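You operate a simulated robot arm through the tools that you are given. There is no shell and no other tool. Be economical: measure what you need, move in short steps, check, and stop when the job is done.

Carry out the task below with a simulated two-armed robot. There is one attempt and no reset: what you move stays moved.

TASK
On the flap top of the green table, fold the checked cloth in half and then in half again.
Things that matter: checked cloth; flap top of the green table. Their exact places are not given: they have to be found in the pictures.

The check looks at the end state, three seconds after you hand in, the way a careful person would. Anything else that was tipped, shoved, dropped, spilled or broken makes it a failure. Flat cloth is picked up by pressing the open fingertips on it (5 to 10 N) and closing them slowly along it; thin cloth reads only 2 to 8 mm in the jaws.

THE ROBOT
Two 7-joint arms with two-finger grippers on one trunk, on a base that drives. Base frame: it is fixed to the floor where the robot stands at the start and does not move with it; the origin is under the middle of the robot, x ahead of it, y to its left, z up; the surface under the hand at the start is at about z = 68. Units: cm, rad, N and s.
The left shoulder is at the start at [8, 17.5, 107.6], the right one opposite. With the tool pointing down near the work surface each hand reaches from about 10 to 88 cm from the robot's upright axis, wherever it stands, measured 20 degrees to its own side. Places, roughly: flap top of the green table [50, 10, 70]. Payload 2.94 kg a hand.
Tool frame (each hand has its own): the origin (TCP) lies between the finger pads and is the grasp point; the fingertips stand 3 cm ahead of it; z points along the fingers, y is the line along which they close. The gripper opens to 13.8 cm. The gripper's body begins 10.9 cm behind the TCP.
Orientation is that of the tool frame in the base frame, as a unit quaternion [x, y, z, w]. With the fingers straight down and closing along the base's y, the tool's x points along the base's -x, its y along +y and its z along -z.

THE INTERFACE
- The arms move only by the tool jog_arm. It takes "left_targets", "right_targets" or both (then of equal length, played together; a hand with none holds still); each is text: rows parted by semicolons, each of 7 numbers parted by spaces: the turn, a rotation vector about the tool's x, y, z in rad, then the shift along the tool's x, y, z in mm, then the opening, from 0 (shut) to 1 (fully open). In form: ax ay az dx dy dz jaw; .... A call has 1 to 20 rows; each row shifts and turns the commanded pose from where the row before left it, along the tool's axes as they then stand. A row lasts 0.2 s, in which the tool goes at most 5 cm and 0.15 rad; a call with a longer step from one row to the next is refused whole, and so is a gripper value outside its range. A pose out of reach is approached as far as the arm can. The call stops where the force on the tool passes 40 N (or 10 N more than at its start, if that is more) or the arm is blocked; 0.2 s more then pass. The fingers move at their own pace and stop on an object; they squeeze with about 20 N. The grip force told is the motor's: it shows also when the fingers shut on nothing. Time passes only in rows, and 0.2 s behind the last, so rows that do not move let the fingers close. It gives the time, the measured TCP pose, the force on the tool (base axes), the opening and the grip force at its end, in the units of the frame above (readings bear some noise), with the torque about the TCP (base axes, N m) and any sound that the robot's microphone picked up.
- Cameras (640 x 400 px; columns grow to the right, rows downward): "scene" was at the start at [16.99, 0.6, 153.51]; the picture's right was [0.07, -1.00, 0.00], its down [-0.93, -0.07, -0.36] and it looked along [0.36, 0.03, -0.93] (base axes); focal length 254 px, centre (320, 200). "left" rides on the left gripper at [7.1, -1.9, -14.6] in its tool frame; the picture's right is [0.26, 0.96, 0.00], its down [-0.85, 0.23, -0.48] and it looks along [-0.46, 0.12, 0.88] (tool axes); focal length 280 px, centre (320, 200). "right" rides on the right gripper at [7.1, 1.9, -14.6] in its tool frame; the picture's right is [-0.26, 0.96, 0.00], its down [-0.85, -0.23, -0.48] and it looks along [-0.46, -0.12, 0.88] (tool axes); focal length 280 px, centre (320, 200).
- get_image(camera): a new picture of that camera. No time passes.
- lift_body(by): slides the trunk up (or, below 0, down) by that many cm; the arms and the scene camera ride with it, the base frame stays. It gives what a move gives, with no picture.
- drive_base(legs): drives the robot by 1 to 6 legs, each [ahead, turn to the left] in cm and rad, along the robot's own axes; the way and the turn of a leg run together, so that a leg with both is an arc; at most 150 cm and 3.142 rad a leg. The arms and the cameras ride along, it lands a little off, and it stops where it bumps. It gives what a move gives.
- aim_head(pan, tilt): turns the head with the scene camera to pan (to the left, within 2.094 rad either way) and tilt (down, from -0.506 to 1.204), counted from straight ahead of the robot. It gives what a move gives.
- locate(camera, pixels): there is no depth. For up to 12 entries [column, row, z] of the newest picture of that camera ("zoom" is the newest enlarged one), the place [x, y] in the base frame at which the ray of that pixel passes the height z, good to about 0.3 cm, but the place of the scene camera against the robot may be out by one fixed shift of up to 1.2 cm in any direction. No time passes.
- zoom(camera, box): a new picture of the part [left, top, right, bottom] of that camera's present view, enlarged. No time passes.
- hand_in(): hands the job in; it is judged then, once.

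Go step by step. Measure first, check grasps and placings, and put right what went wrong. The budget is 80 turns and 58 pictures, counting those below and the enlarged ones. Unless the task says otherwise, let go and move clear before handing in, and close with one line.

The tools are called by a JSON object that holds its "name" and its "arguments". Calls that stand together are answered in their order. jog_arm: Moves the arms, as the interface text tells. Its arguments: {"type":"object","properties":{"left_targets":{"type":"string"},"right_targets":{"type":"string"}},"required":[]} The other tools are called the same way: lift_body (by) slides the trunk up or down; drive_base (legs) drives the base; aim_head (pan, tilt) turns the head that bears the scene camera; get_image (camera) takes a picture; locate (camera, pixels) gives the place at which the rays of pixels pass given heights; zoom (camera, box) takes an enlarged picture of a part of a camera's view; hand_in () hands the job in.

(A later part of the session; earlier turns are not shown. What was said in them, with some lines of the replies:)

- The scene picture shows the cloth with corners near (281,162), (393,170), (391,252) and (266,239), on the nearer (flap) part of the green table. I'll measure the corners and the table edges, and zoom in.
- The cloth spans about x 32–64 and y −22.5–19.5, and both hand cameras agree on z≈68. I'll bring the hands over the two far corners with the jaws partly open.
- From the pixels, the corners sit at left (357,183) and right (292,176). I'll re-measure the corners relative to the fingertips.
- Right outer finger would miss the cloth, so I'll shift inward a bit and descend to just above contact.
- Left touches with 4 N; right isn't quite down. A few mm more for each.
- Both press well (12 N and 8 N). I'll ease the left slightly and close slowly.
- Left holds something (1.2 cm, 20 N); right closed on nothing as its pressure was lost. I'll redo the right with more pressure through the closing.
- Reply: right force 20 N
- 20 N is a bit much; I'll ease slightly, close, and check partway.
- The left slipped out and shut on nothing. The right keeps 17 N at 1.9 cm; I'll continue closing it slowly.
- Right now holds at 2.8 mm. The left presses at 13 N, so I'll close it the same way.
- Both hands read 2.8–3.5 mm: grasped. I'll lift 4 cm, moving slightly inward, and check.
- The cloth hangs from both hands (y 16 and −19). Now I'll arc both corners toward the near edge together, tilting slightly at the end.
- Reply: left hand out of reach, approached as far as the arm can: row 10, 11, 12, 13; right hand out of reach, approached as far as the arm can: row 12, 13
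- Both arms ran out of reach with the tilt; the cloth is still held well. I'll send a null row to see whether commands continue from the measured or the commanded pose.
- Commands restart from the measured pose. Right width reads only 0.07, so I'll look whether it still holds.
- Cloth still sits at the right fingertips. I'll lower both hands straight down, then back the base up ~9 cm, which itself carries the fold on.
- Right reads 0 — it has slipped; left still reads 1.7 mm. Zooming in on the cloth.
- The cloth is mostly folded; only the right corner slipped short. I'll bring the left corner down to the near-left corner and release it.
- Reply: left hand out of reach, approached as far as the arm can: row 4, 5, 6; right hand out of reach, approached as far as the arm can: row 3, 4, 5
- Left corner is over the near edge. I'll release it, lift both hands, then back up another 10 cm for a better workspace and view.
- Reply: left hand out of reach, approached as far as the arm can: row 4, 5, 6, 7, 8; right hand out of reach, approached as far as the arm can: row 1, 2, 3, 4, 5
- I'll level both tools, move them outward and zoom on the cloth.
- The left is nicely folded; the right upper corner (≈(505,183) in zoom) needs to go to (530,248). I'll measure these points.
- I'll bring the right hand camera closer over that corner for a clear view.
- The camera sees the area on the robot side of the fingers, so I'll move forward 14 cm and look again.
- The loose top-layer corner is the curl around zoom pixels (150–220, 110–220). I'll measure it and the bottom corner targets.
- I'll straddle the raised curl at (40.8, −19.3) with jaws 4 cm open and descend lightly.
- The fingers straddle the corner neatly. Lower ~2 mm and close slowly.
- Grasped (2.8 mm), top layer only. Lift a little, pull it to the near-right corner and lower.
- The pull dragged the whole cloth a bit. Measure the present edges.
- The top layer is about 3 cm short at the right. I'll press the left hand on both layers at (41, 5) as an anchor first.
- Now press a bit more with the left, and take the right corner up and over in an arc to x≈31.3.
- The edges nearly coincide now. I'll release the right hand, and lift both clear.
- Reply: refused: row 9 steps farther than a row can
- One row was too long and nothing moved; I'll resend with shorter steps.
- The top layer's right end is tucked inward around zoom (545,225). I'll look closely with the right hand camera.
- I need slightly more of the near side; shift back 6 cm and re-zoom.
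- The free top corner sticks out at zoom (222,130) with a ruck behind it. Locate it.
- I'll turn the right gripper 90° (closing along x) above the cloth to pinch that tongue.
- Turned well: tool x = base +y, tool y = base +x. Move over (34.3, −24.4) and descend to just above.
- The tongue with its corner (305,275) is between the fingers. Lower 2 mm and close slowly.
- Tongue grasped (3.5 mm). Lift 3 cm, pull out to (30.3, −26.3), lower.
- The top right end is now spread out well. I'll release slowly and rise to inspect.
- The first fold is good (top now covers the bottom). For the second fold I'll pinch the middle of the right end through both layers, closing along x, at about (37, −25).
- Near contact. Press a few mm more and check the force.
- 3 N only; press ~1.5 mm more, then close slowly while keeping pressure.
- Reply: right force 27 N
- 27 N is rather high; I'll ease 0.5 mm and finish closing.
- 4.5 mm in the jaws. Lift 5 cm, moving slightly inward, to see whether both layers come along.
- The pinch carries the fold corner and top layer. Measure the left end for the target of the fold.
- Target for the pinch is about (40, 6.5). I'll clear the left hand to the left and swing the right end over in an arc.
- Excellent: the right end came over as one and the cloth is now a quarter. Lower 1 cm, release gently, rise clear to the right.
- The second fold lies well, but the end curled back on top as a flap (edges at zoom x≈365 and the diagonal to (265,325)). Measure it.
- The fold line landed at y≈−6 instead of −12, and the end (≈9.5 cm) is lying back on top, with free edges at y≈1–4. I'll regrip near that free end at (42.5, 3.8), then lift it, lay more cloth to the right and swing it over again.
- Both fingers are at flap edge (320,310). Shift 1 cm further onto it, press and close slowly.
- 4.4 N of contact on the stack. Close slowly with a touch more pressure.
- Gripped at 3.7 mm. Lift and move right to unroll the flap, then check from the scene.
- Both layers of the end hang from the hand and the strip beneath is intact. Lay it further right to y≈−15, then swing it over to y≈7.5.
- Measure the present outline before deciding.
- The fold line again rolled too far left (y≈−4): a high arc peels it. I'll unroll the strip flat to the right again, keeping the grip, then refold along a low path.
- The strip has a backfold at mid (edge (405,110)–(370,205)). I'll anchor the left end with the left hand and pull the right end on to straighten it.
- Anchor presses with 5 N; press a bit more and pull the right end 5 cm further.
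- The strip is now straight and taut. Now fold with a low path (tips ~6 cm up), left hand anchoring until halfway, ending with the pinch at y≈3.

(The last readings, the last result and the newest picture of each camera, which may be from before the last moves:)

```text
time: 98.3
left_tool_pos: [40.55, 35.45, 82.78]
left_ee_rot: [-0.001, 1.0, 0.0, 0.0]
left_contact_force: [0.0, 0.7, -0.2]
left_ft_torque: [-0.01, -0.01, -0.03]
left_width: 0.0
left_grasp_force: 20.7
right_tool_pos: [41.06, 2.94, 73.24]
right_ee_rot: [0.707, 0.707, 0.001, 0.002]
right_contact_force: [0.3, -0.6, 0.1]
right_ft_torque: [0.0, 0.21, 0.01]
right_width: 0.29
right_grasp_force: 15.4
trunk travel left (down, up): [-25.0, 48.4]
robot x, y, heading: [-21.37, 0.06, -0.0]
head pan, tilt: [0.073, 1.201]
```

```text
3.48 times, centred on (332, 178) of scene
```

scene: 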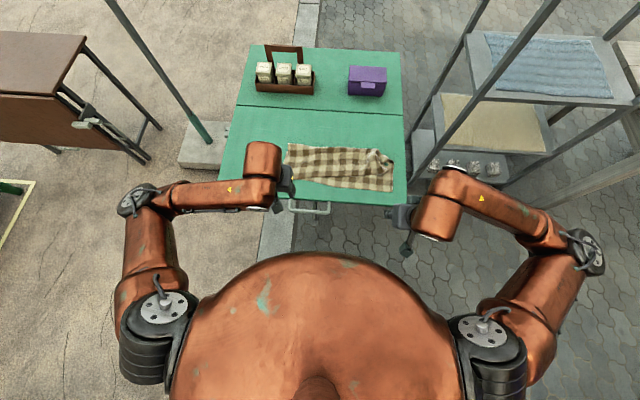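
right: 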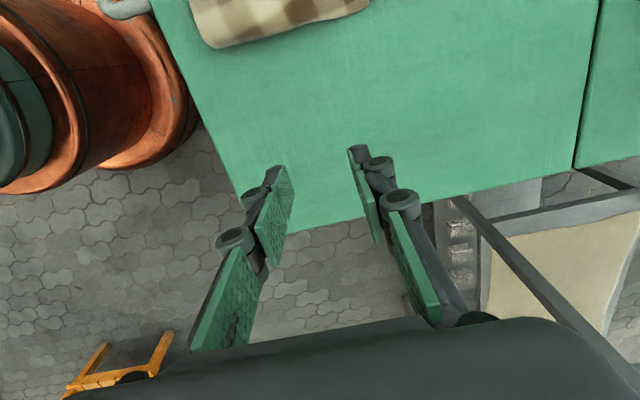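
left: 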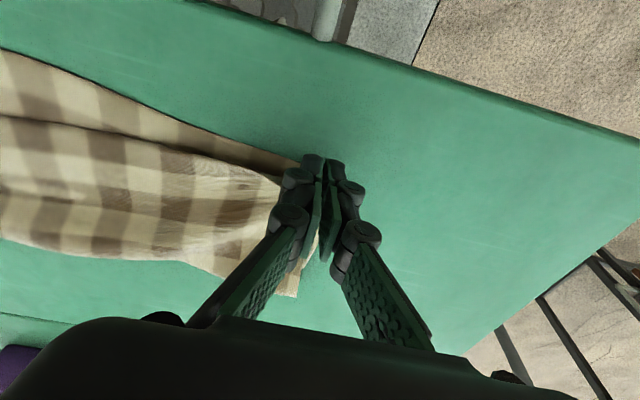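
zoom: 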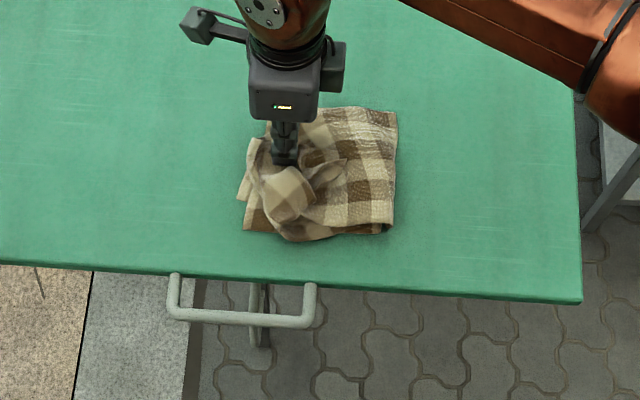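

The fold now lies at y≈−9 with the left ends near y≈7; the end is bunched at the pinch. I'll draw it left 4.5 cm to straighten, lower and release.

{"name": "jog_arm", "arguments": {"right_targets": "0 0 0 5 0 -10 0;0 0 0 10 0 0 0;0 0 0 10 0 0 0;0 0 0 10 0 0 0;0 0 0 10 0 8 0;0 0 0 0 0 10 0;0 0 0 0 0 0 0.05;0 0 0 0 0 0 0.1;0 0 0 0 0 0 0.15;0 0 0 0 0 0 0.22;0 0 0 0 0 -10 0.22;0 0 0 0 0 -30 0.22;0 0 0 0 0 -40 0.22;0 0 0 0 0 -40 0.22;0 0 0 -45 0 0 0.3;0 0 0 -45 0 0 0.3;0 0 0 -45 0 0 0.3;0 0 0 -45 0 0 0.3;0 0 0 0 0 0 0.3"}}

{"name": "zoom", "arguments": {"camera": "scene", "box": [272, 140, 368, 200]}}

```text
time: 102.3
left_tool_pos: [40.52, 35.21, 82.66]
left_ee_rot: [0.0, 1.0, 0.0, 0.0]
left_contact_force: [-0.1, -0.1, -0.4]
left_ft_torque: [0.0, 0.0, -0.02]
left_width: 0.0
left_grasp_force: 20.2
right_tool_pos: [41.02, -10.49, 84.56]
right_ee_rot: [0.706, 0.709, 0.001, 0.001]
right_contact_force: [0.3, -0.1, 0.2]
right_ft_torque: [-0.01, 0.07, -0.02]
right_width: 4.13
right_grasp_force: 0.0
trunk travel left (down, up): [-25.0, 48.4]
robot x, y, heading: [-21.38, 0.09, -0.002]
head pan, tilt: [0.073, 1.201]
```

```text
6.67 times, centred on (320, 170) of scene
```

zoom: 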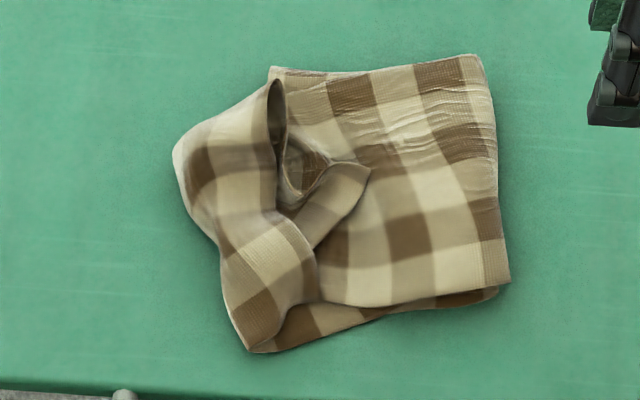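

The end is again turned back on top. Let me get coordinates of the flap's edges.

{"name": "locate", "arguments": {"camera": "zoom", "pixels": [[275, 85, 71], [278, 150, 71], [300, 190, 70], [370, 170, 70], [312, 245, 70], [318, 295, 69.5], [250, 350, 68.5], [175, 150, 70], [220, 260, 70], [480, 55, 68.5], [510, 280, 68.5], [270, 68, 68]]}}

```text
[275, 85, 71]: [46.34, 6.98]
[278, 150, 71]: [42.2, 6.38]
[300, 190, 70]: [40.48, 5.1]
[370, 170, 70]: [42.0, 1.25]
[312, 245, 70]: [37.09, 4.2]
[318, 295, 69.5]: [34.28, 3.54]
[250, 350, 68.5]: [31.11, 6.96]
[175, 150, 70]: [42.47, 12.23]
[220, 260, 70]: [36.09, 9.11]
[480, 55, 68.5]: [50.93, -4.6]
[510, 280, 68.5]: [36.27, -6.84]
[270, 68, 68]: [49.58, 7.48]
```

I'll regrip the turned-back end at (41, 5) with jaws 5.5 cm wide, pressing lightly on it and closing slowly.

{"name": "jog_arm", "arguments": {"right_targets": "0 0 0 39 0 0 0.4;0 0 0 39 0 0 0.4;0 0 0 39 0 0 0.4;0 0 0 38 0 0 0.4;0 0 0 0 0 40 0.4;0 0 0 0 0 40 0.4;0 0 0 0 0 30 0.4;0 0 0 0 0 12 0.4;0 0 0 0 0 6 0.4;0 0 0 0 0 3 0.4;0 0 0 0 0 2 0.36;0 0 0 0 0 0 0.32;0 0 0 0 0 0 0.28;0 0 0 0 0 0 0.24;0 0 0 0 0 0 0.2;0 0 0 0 0 0 0.15;0 0 0 0 0 0 0.1;0 0 0 0 0 0 0.05;0 0 0 0 0 0 0;0 0 0 0 0 0 0"}}

```text
time: 106.5
left_tool_pos: [40.5, 35.35, 82.68]
left_ee_rot: [0.0, 1.0, 0.0, 0.0]
left_contact_force: [0.1, -0.7, -0.6]
left_ft_torque: [-0.03, -0.01, -0.01]
left_width: 0.0
left_grasp_force: 19.8
right_tool_pos: [40.84, 5.01, 71.0]
right_ee_rot: [0.707, 0.707, 0.002, 0.001]
right_contact_force: [2.5, -0.5, 12.4]
right_ft_torque: [0.13, 0.03, -0.04]
right_width: 0.63
right_grasp_force: 20.1
trunk travel left (down, up): [-25.0, 48.4]
robot x, y, heading: [-21.37, -0.1, -0.0]
head pan, tilt: [0.073, 1.201]
```

6.3 mm held. Now lift and unroll to the right, then bring the left hand down as an anchor on the left end.

{"name": "jog_arm", "arguments": {"left_targets": "0 0 0 0 0 0 0;0 0 0 0 0 0 0;0 0 0 0 0 0 0;0 0 0 0 0 0 0;0 0 0 0 0 0 0;0 0 0 0 -44 0 0;0 0 0 0 -44 0 0;0 0 0 0 -44 0 0;0 0 0 0 -44 0 0;0 0 0 0 -44 0 0;0 0 0 0 -44 0 0;0 0 0 0 -44 0 0;0 0 0 0 0 40 0;0 0 0 0 0 40 0;0 0 0 0 0 25 0;0 0 0 0 0 8 0;0 0 0 0 0 4 0;0 0 0 0 0 2 0;0 0 0 0 0 1 0;0 0 0 0 0 0 0", "right_targets": "0 0 0 0 0 -25 0;0 0 0 -10 0 -30 0;0 0 0 -20 0 -30 0;0 0 0 -28 0 -10 0;0 0 0 -28 0 0 0;0 0 0 -28 0 0 0;0 0 0 -28 0 0 0;0 0 0 -28 0 0 0;0 0 0 -28 0 0 0;0 0 0 -28 0 0 0;0 0 0 0 0 0 0;0 0 0 0 0 0 0;0 0 0 0 0 0 0;0 0 0 0 0 0 0;0 0 0 0 0 0 0;0 0 0 0 0 0 0;0 0 0 0 0 0 0;0 0 0 0 0 0 0;0 0 0 0 0 0 0;0 0 0 0 0 0 0"}}

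```text
time: 110.8
left_tool_pos: [40.24, 4.48, 70.55]
left_ee_rot: [0.0, 1.0, 0.0, 0.0]
left_contact_force: [-2.3, -0.7, 4.5]
left_ft_torque: [-0.01, 0.02, -0.05]
left_width: 0.6
left_grasp_force: 28.3
right_tool_pos: [41.02, -17.64, 80.54]
right_ee_rot: [0.707, 0.707, 0.002, 0.001]
right_contact_force: [1.1, 0.7, -0.3]
right_ft_torque: [0.0, 0.0, 0.02]
right_width: 0.54
right_grasp_force: 19.5
trunk travel left (down, up): [-25.0, 48.4]
robot x, y, heading: [-21.02, 0.03, -0.001]
head pan, tilt: [0.073, 1.201]
```

Anchor at 4.5 N. Now draw the right end out to y≈−30 while lowering.

{"name": "jog_arm", "arguments": {"left_targets": "0 0 0 0 0 0.8 0;0 0 0 0 0 0 0;0 0 0 0 0 0 0;0 0 0 0 0 0 0;0 0 0 0 0 0 0;0 0 0 0 0 0 0;0 0 0 0 0 0 0", "right_targets": "0 0 0 -25 0 12 0;0 0 0 -25 0 12 0;0 0 0 -25 0 12 0;0 0 0 -20 0 12 0;0 0 0 -15 0 8 0;0 0 0 -10 0 5 0;0 0 0 0 0 0 0"}}

{"name": "zoom", "arguments": {"camera": "scene", "box": [240, 120, 424, 235]}}

```text
time: 112.3
left_tool_pos: [40.28, 4.45, 70.52]
left_ee_rot: [0.0, 1.0, -0.001, 0.0]
left_contact_force: [-0.9, -1.0, 4.5]
left_ft_torque: [-0.04, -0.07, -0.01]
left_width: 0.62
left_grasp_force: 28.4
right_tool_pos: [40.89, -29.7, 74.26]
right_ee_rot: [0.707, 0.707, 0.001, 0.001]
right_contact_force: [-0.5, 0.2, -0.4]
right_ft_torque: [0.01, 0.03, 0.01]
right_width: 0.53
right_grasp_force: 19.7
trunk travel left (down, up): [-25.0, 48.4]
robot x, y, heading: [-21.52, 0.18, -0.002]
head pan, tilt: [0.073, 1.201]
```

```text
3.48 times, centred on (332, 178) of scene
```

zoom: 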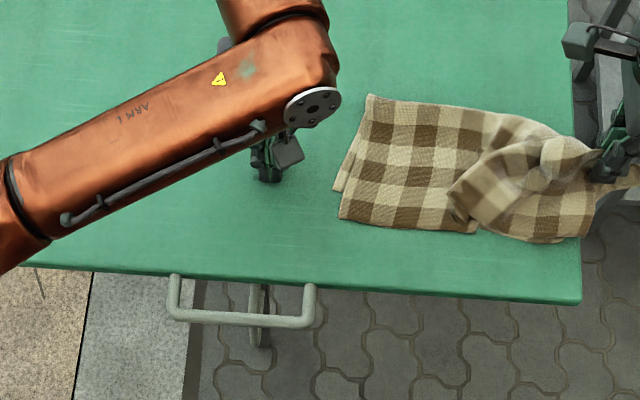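

The cloth slid right, its left end now near y≈−4. I'll pinch that left end with the left hand (both layers) at (40.5, −7.5) so I can pull the strip straight between the hands.

{"name": "jog_arm", "arguments": {"left_targets": "0 0 0 0 0 -20 0.1;0 0 0 0 0 -30 0.3;0 0 0 0 -40 0 0.3;0 0 0 0 -40 0 0.3;0 0 0 0 -40 0 0.3;0 0 0 0 0 30 0.3;0 0 0 0 0 12 0.3;0 0 0 0 0 5 0.3;0 0 0 0 0 2 0.3;0 0 0 0 0 1 0.3;0 0 0 0 0 1 0.3;0 0 0 0 0 0 0.3"}}

```text
time: 115.0
left_tool_pos: [40.27, -7.65, 70.79]
left_ee_rot: [-0.001, 1.0, -0.001, 0.002]
left_contact_force: [-0.5, -0.9, 31.5]
left_ft_torque: [-0.24, 0.06, -0.01]
left_width: 4.49
left_grasp_force: 4.2
right_tool_pos: [40.79, -29.59, 74.5]
right_ee_rot: [0.707, 0.707, 0.001, 0.002]
right_contact_force: [0.5, 0.1, -0.3]
right_ft_torque: [0.01, 0.05, 0.0]
right_width: 0.53
right_grasp_force: 20.1
trunk travel left (down, up): [-25.0, 48.4]
robot x, y, heading: [-21.12, -0.45, -0.0]
head pan, tilt: [0.073, 1.201]
```

31 N is too much; ease 0.8 mm and close slowly.

{"name": "jog_arm", "arguments": {"left_targets": "0 0 0 0 0 -0.8 0.28;0 0 0 0 0 0 0.25;0 0 0 0 0 0 0.22;0 0 0 0 0 0 0.19;0 0 0 0 0 0 0.16;0 0 0 0 0 0 0.13;0 0 0 0 0 0 0.11;0 0 0 0 0 0 0.09;0 0 0 0 0 0 0.07;0 0 0 0 0 0 0.05;0 0 0 0 0 0 0.03;0 0 0 0 0 0 0;0 0 0 0 0 0 0;0 0 0 0 0 0 0"}}

```text
time: 118.0
left_tool_pos: [40.21, -7.53, 70.66]
left_ee_rot: [0.001, 1.0, 0.001, 0.0]
left_contact_force: [0.1, 3.1, 21.0]
left_ft_torque: [0.24, -0.16, 0.01]
left_width: 0.37
left_grasp_force: 26.4
right_tool_pos: [40.7, -29.57, 74.45]
right_ee_rot: [0.707, 0.707, 0.003, 0.001]
right_contact_force: [1.1, 0.3, -0.7]
right_ft_torque: [0.02, 0.0, -0.02]
right_width: 0.51
right_grasp_force: 19.9
trunk travel left (down, up): [-25.0, 48.4]
robot x, y, heading: [-21.56, -0.15, -0.001]
head pan, tilt: [0.073, 1.201]
```

Left end held (3.7 mm). Pull it left while the right end is raised, until the strip is straight.

{"name": "jog_arm", "arguments": {"left_targets": "0 0 0 0 0 -10 0;0 0 0 0 0 -10 0;0 0 0 0 15 0 0;0 0 0 0 15 0 0;0 0 0 0 15 0 0;0 0 0 0 15 0 0;0 0 0 0 15 0 0;0 0 0 0 15 0 0;0 0 0 0 10 0 0;0 0 0 0 10 0 0;0 0 0 0 10 0 0;0 0 0 0 0 0 0", "right_targets": "0 0 0 0 0 -20 0;0 0 0 0 0 -25 0;0 0 0 0 0 -25 0;0 0 0 0 0 0 0;0 0 0 0 0 0 0;0 0 0 0 0 0 0;0 0 0 0 0 10 0;0 0 0 0 0 10 0;0 0 0 0 0 15 0;0 0 0 0 0 15 0;0 0 0 0 0 10 0;0 0 0 0 0 0 0"}}

{"name": "zoom", "arguments": {"camera": "scene", "box": [240, 120, 424, 235]}}

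```text
time: 120.5
left_tool_pos: [40.41, 4.49, 72.36]
left_ee_rot: [0.0, 1.0, 0.001, 0.0]
left_contact_force: [-0.6, -0.4, -0.2]
left_ft_torque: [0.03, 0.0, 0.02]
left_width: 0.47
left_grasp_force: 18.2
right_tool_pos: [40.84, -29.81, 75.4]
right_ee_rot: [0.707, 0.707, 0.0, 0.001]
right_contact_force: [0.1, -0.3, 0.3]
right_ft_torque: [0.0, 0.0, 0.01]
right_width: 0.39
right_grasp_force: 19.3
trunk travel left (down, up): [-25.0, 48.4]
robot x, y, heading: [-21.23, -0.38, -0.002]
head pan, tilt: [0.073, 1.201]
```

```text
3.48 times, centred on (332, 178) of scene
```

zoom: 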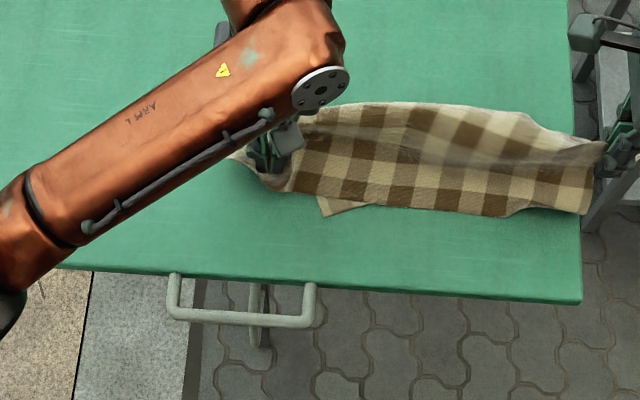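

The strip is straight between both hands. Now fold low: right end comes left, the left hand lets go halfway, the right stops short at y≈−3.5 and starts to release.

{"name": "jog_arm", "arguments": {"left_targets": "0 0 0 0 0 7 0;0 0 0 0 0 5 0;0 0 0 0 0 0 0;0 0 0 0 0 0 0;0 0 0 0 0 0 0;0 0 0 0 0 0 0;0 0 0 0 0 0 0;0 0 0 0 0 0 0.1;0 0 0 0 0 0 0.2;0 0 0 0 0 0 0.28;0 0 0 0 0 -15 0.28;0 0 0 0 0 -40 0.28;0 0 0 0 0 -45 0.28;0 0 0 0 45 0 0.28;0 0 0 0 45 0 0.28;0 0 0 0 45 0 0.28;0 0 0 0 45 0 0.28;0 0 0 0 45 0 0.28;0 0 0 0 45 0 0.28;0 0 0 0 0 0 0.28", "right_targets": "0 0 0 25 0 -3 0;0 0 0 25 0 -3 0;0 0 0 25 0 -3 0;0 0 0 22 0 0 0;0 0 0 22 0 0 0;0 0 0 22 0 0 0;0 0 0 22 0 0 0;0 0 0 0 0 0 0;0 0 0 0 0 0 0;0 0 0 0 0 0 0;0 0 0 0 0 0 0;0 0 0 0 0 0 0;0 0 0 0 0 0 0;0 0 0 25 0 3 0;0 0 0 25 0 6 0;0 0 0 25 0 8 0;0 0 0 25 0 8 0;0 0 0 0 0 10 0;0 0 0 0 0 0 0.08;0 0 0 0 0 0 0.16"}}

```text
time: 124.8
left_tool_pos: [40.36, 31.75, 81.39]
left_ee_rot: [0.0, 1.0, 0.001, 0.0]
left_contact_force: [-0.6, -0.3, 0.2]
left_ft_torque: [0.02, -0.01, 0.0]
left_width: 3.87
left_grasp_force: 0.1
right_tool_pos: [40.96, -3.36, 72.8]
right_ee_rot: [0.707, 0.707, 0.003, 0.001]
right_contact_force: [0.1, 0.0, 0.4]
right_ft_torque: [0.03, 0.03, 0.02]
right_width: 2.18
right_grasp_force: 0.0
trunk travel left (down, up): [-25.0, 48.4]
robot x, y, heading: [-21.07, 0.12, -0.002]
head pan, tilt: [0.073, 1.201]
```

Now rise and clear to the right, and spend the last picture on the whole cloth.

{"name": "jog_arm", "arguments": {"right_targets": "0 0 0 0 0 0 0.25;0 0 0 0 0 -10 0.25;0 0 0 0 0 -30 0.25;0 0 0 0 0 -40 0.25;0 0 0 0 0 -40 0.25;0 0 0 -45 0 0 0.3;0 0 0 -45 0 0 0.3;0 0 0 -45 0 0 0.3;0 0 0 -45 0 0 0.3;0 0 0 0 0 0 0.3"}}

{"name": "zoom", "arguments": {"camera": "scene", "box": [272, 140, 368, 200]}}

```text
time: 127.0
left_tool_pos: [40.43, 31.83, 81.25]
left_ee_rot: [0.0, 1.0, 0.0, 0.0]
left_contact_force: [0.7, 0.4, -0.7]
left_ft_torque: [-0.03, 0.03, -0.02]
left_width: 3.89
left_grasp_force: 0.2
right_tool_pos: [40.78, -21.2, 84.9]
right_ee_rot: [0.706, 0.708, 0.001, 0.001]
right_contact_force: [0.3, 0.5, -0.8]
right_ft_torque: [-0.03, -0.01, 0.0]
right_width: 4.13
right_grasp_force: 0.0
trunk travel left (down, up): [-25.0, 48.4]
robot x, y, heading: [-21.23, 0.03, 0.001]
head pan, tilt: [0.073, 1.201]
```

```text
6.67 times, centred on (320, 170) of scene
```

zoom: 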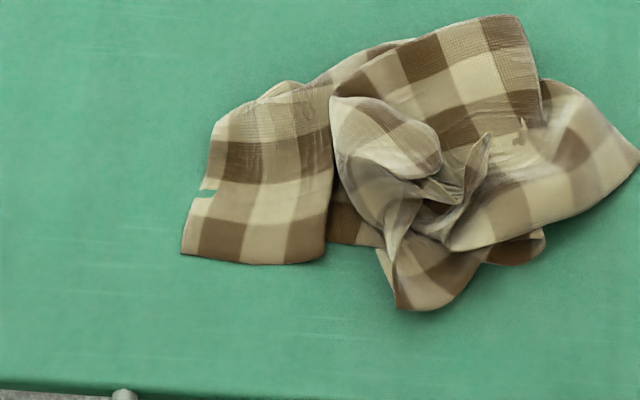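

The fold line is now where wanted (right tip at (640,150)), but the end is bunched around (435,180). Measure to regrip the bunch and draw it out left.

{"name": "locate", "arguments": {"camera": "zoom", "pixels": [[640, 150, 69], [515, 20, 69], [545, 240, 69], [425, 185, 71], [385, 135, 71], [470, 190, 71], [400, 305, 69.5], [210, 130, 68.5], [182, 255, 68], [325, 262, 68], [335, 100, 70], [395, 240, 70]]}}

```text
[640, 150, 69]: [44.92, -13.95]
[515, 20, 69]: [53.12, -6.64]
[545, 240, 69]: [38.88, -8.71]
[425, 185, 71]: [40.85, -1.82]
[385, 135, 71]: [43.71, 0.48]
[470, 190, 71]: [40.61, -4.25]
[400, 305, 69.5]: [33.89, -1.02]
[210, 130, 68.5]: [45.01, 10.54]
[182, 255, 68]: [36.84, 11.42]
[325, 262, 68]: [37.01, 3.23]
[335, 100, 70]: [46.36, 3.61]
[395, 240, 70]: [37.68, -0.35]
```

I'll regrip the bunch at about (40.3, −2), with wide jaws.

{"name": "jog_arm", "arguments": {"right_targets": "0 0 0 39 -1 0 0.45;0 0 0 39 -1 0 0.45;0 0 0 39 -1 0 0.45;0 0 0 39 -1 0 0.45;0 0 0 38 -1 0 0.45;0 0 0 0 0 40 0.45;0 0 0 0 0 40 0.45;0 0 0 0 0 30 0.45;0 0 0 0 0 12 0.45;0 0 0 0 0 6 0.45;0 0 0 0 0 3 0.42;0 0 0 0 0 0 0.37;0 0 0 0 0 0 0.32;0 0 0 0 0 0 0.27;0 0 0 0 0 0 0.22;0 0 0 0 0 0 0.17;0 0 0 0 0 0 0.12;0 0 0 0 0 0 0.06;0 0 0 0 0 0 0;0 0 0 0 0 0 0"}}

```text
time: 131.2
left_tool_pos: [40.36, 31.75, 81.37]
left_ee_rot: [0.0, 1.0, 0.0, 0.0]
left_contact_force: [-0.7, 0.4, 0.7]
left_ft_torque: [0.01, 0.02, 0.02]
left_width: 3.86
left_grasp_force: 0.2
right_tool_pos: [40.53, -1.93, 71.77]
right_ee_rot: [0.707, 0.707, 0.0, 0.002]
right_contact_force: [-0.6, -0.1, 1.4]
right_ft_torque: [0.01, 0.01, -0.04]
right_width: 0.5
right_grasp_force: 20.1
trunk travel left (down, up): [-25.0, 48.4]
robot x, y, heading: [-21.28, 0.19, -0.0]
head pan, tilt: [0.073, 1.201]
```

Held (5 mm). Lift, carry left to y≈9, lower and release gently.

{"name": "jog_arm", "arguments": {"right_targets": "0 0 0 0 0 -20 0;0 0 0 0 0 -25 0;0 0 0 10 0 -15 0;0 0 0 18 0 0 0;0 0 0 18 0 0 0;0 0 0 18 0 0 0;0 0 0 18 0 12 0;0 0 0 15 0 18 0;0 0 0 12 0 18 0;0 0 0 0 0 10 0;0 0 0 0 0 0 0;0 0 0 0 0 0 0.06;0 0 0 0 0 0 0.12;0 0 0 0 0 0 0.2;0 0 0 0 0 -10 0.25;0 0 0 0 0 -30 0.25;0 0 0 0 0 -40 0.25;0 0 0 -40 0 0 0.25;0 0 0 -40 0 0 0.25;0 0 0 -40 0 0 0.25"}}

{"name": "get_image", "arguments": {"camera": "scene"}}

```text
time: 135.3
left_tool_pos: [40.44, 31.76, 81.39]
left_ee_rot: [-0.001, 1.0, 0.001, 0.0]
left_contact_force: [0.4, -1.0, -0.4]
left_ft_torque: [0.01, -0.01, -0.01]
left_width: 3.87
left_grasp_force: 0.1
right_tool_pos: [40.21, -3.15, 79.89]
right_ee_rot: [0.707, 0.707, 0.001, 0.0]
right_contact_force: [-0.2, -0.1, -0.2]
right_ft_torque: [0.03, 0.01, -0.01]
right_width: 3.43
right_grasp_force: 0.0
trunk travel left (down, up): [-25.0, 48.4]
robot x, y, heading: [-21.12, -0.15, -0.003]
head pan, tilt: [0.073, 1.201]
```

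```text
refused: no pictures are left
```

No pictures remain, so I can't see how the last step landed. I'll move both hands up and well clear of the cloth.

{"name": "jog_arm", "arguments": {"left_targets": "0 0 0 0 0 -20 0.28;0 0 0 0 0 -20 0.28;0 0 0 0 0 -20 0.28;0 0 0 0 0 0 0.28;0 0 0 0 0 0 0.28;0 0 0 0 0 0 0.28;0 0 0 0 0 0 0.28;0 0 0 0 0 0 0.28", "right_targets": "0 0 0 0 0 -30 0.25;0 0 0 0 0 -30 0.25;0 0 0 -40 0 -10 0.25;0 0 0 -40 0 0 0.25;0 0 0 -40 0 0 0.25;0 0 0 -40 0 0 0.25;0 0 0 -40 0 0 0.25;0 0 0 0 0 0 0.25"}}

```text
time: 137.2
left_tool_pos: [40.2, 31.78, 87.32]
left_ee_rot: [0.0, 1.0, 0.0, 0.0]
left_contact_force: [0.2, 0.5, 0.3]
left_ft_torque: [0.02, -0.02, 0.04]
left_width: 3.87
left_grasp_force: 0.0
right_tool_pos: [40.14, -22.8, 87.19]
right_ee_rot: [0.706, 0.708, 0.001, 0.002]
right_contact_force: [-0.4, 0.6, -0.4]
right_ft_torque: [-0.03, 0.04, 0.02]
right_width: 3.46
right_grasp_force: 0.0
trunk travel left (down, up): [-25.0, 48.4]
robot x, y, heading: [-21.39, -0.15, 0.003]
head pan, tilt: [0.073, 1.201]
5 turns are left
```

Both hands are open and clear, and nothing else was touched as far as the readings show. Handing in.

{"name": "hand_in", "arguments": {}}

```text
The job is handed in.
```

I handed the job in, but I don't think the cloth ends up as a clean quarter fold. The first fold (far edge over to the near edge) came out roughly square. The second fold (right end over to the left) was crumpled in the last picture I had. I then moved the bunched end further left without being able to see it, because no pictures were left.
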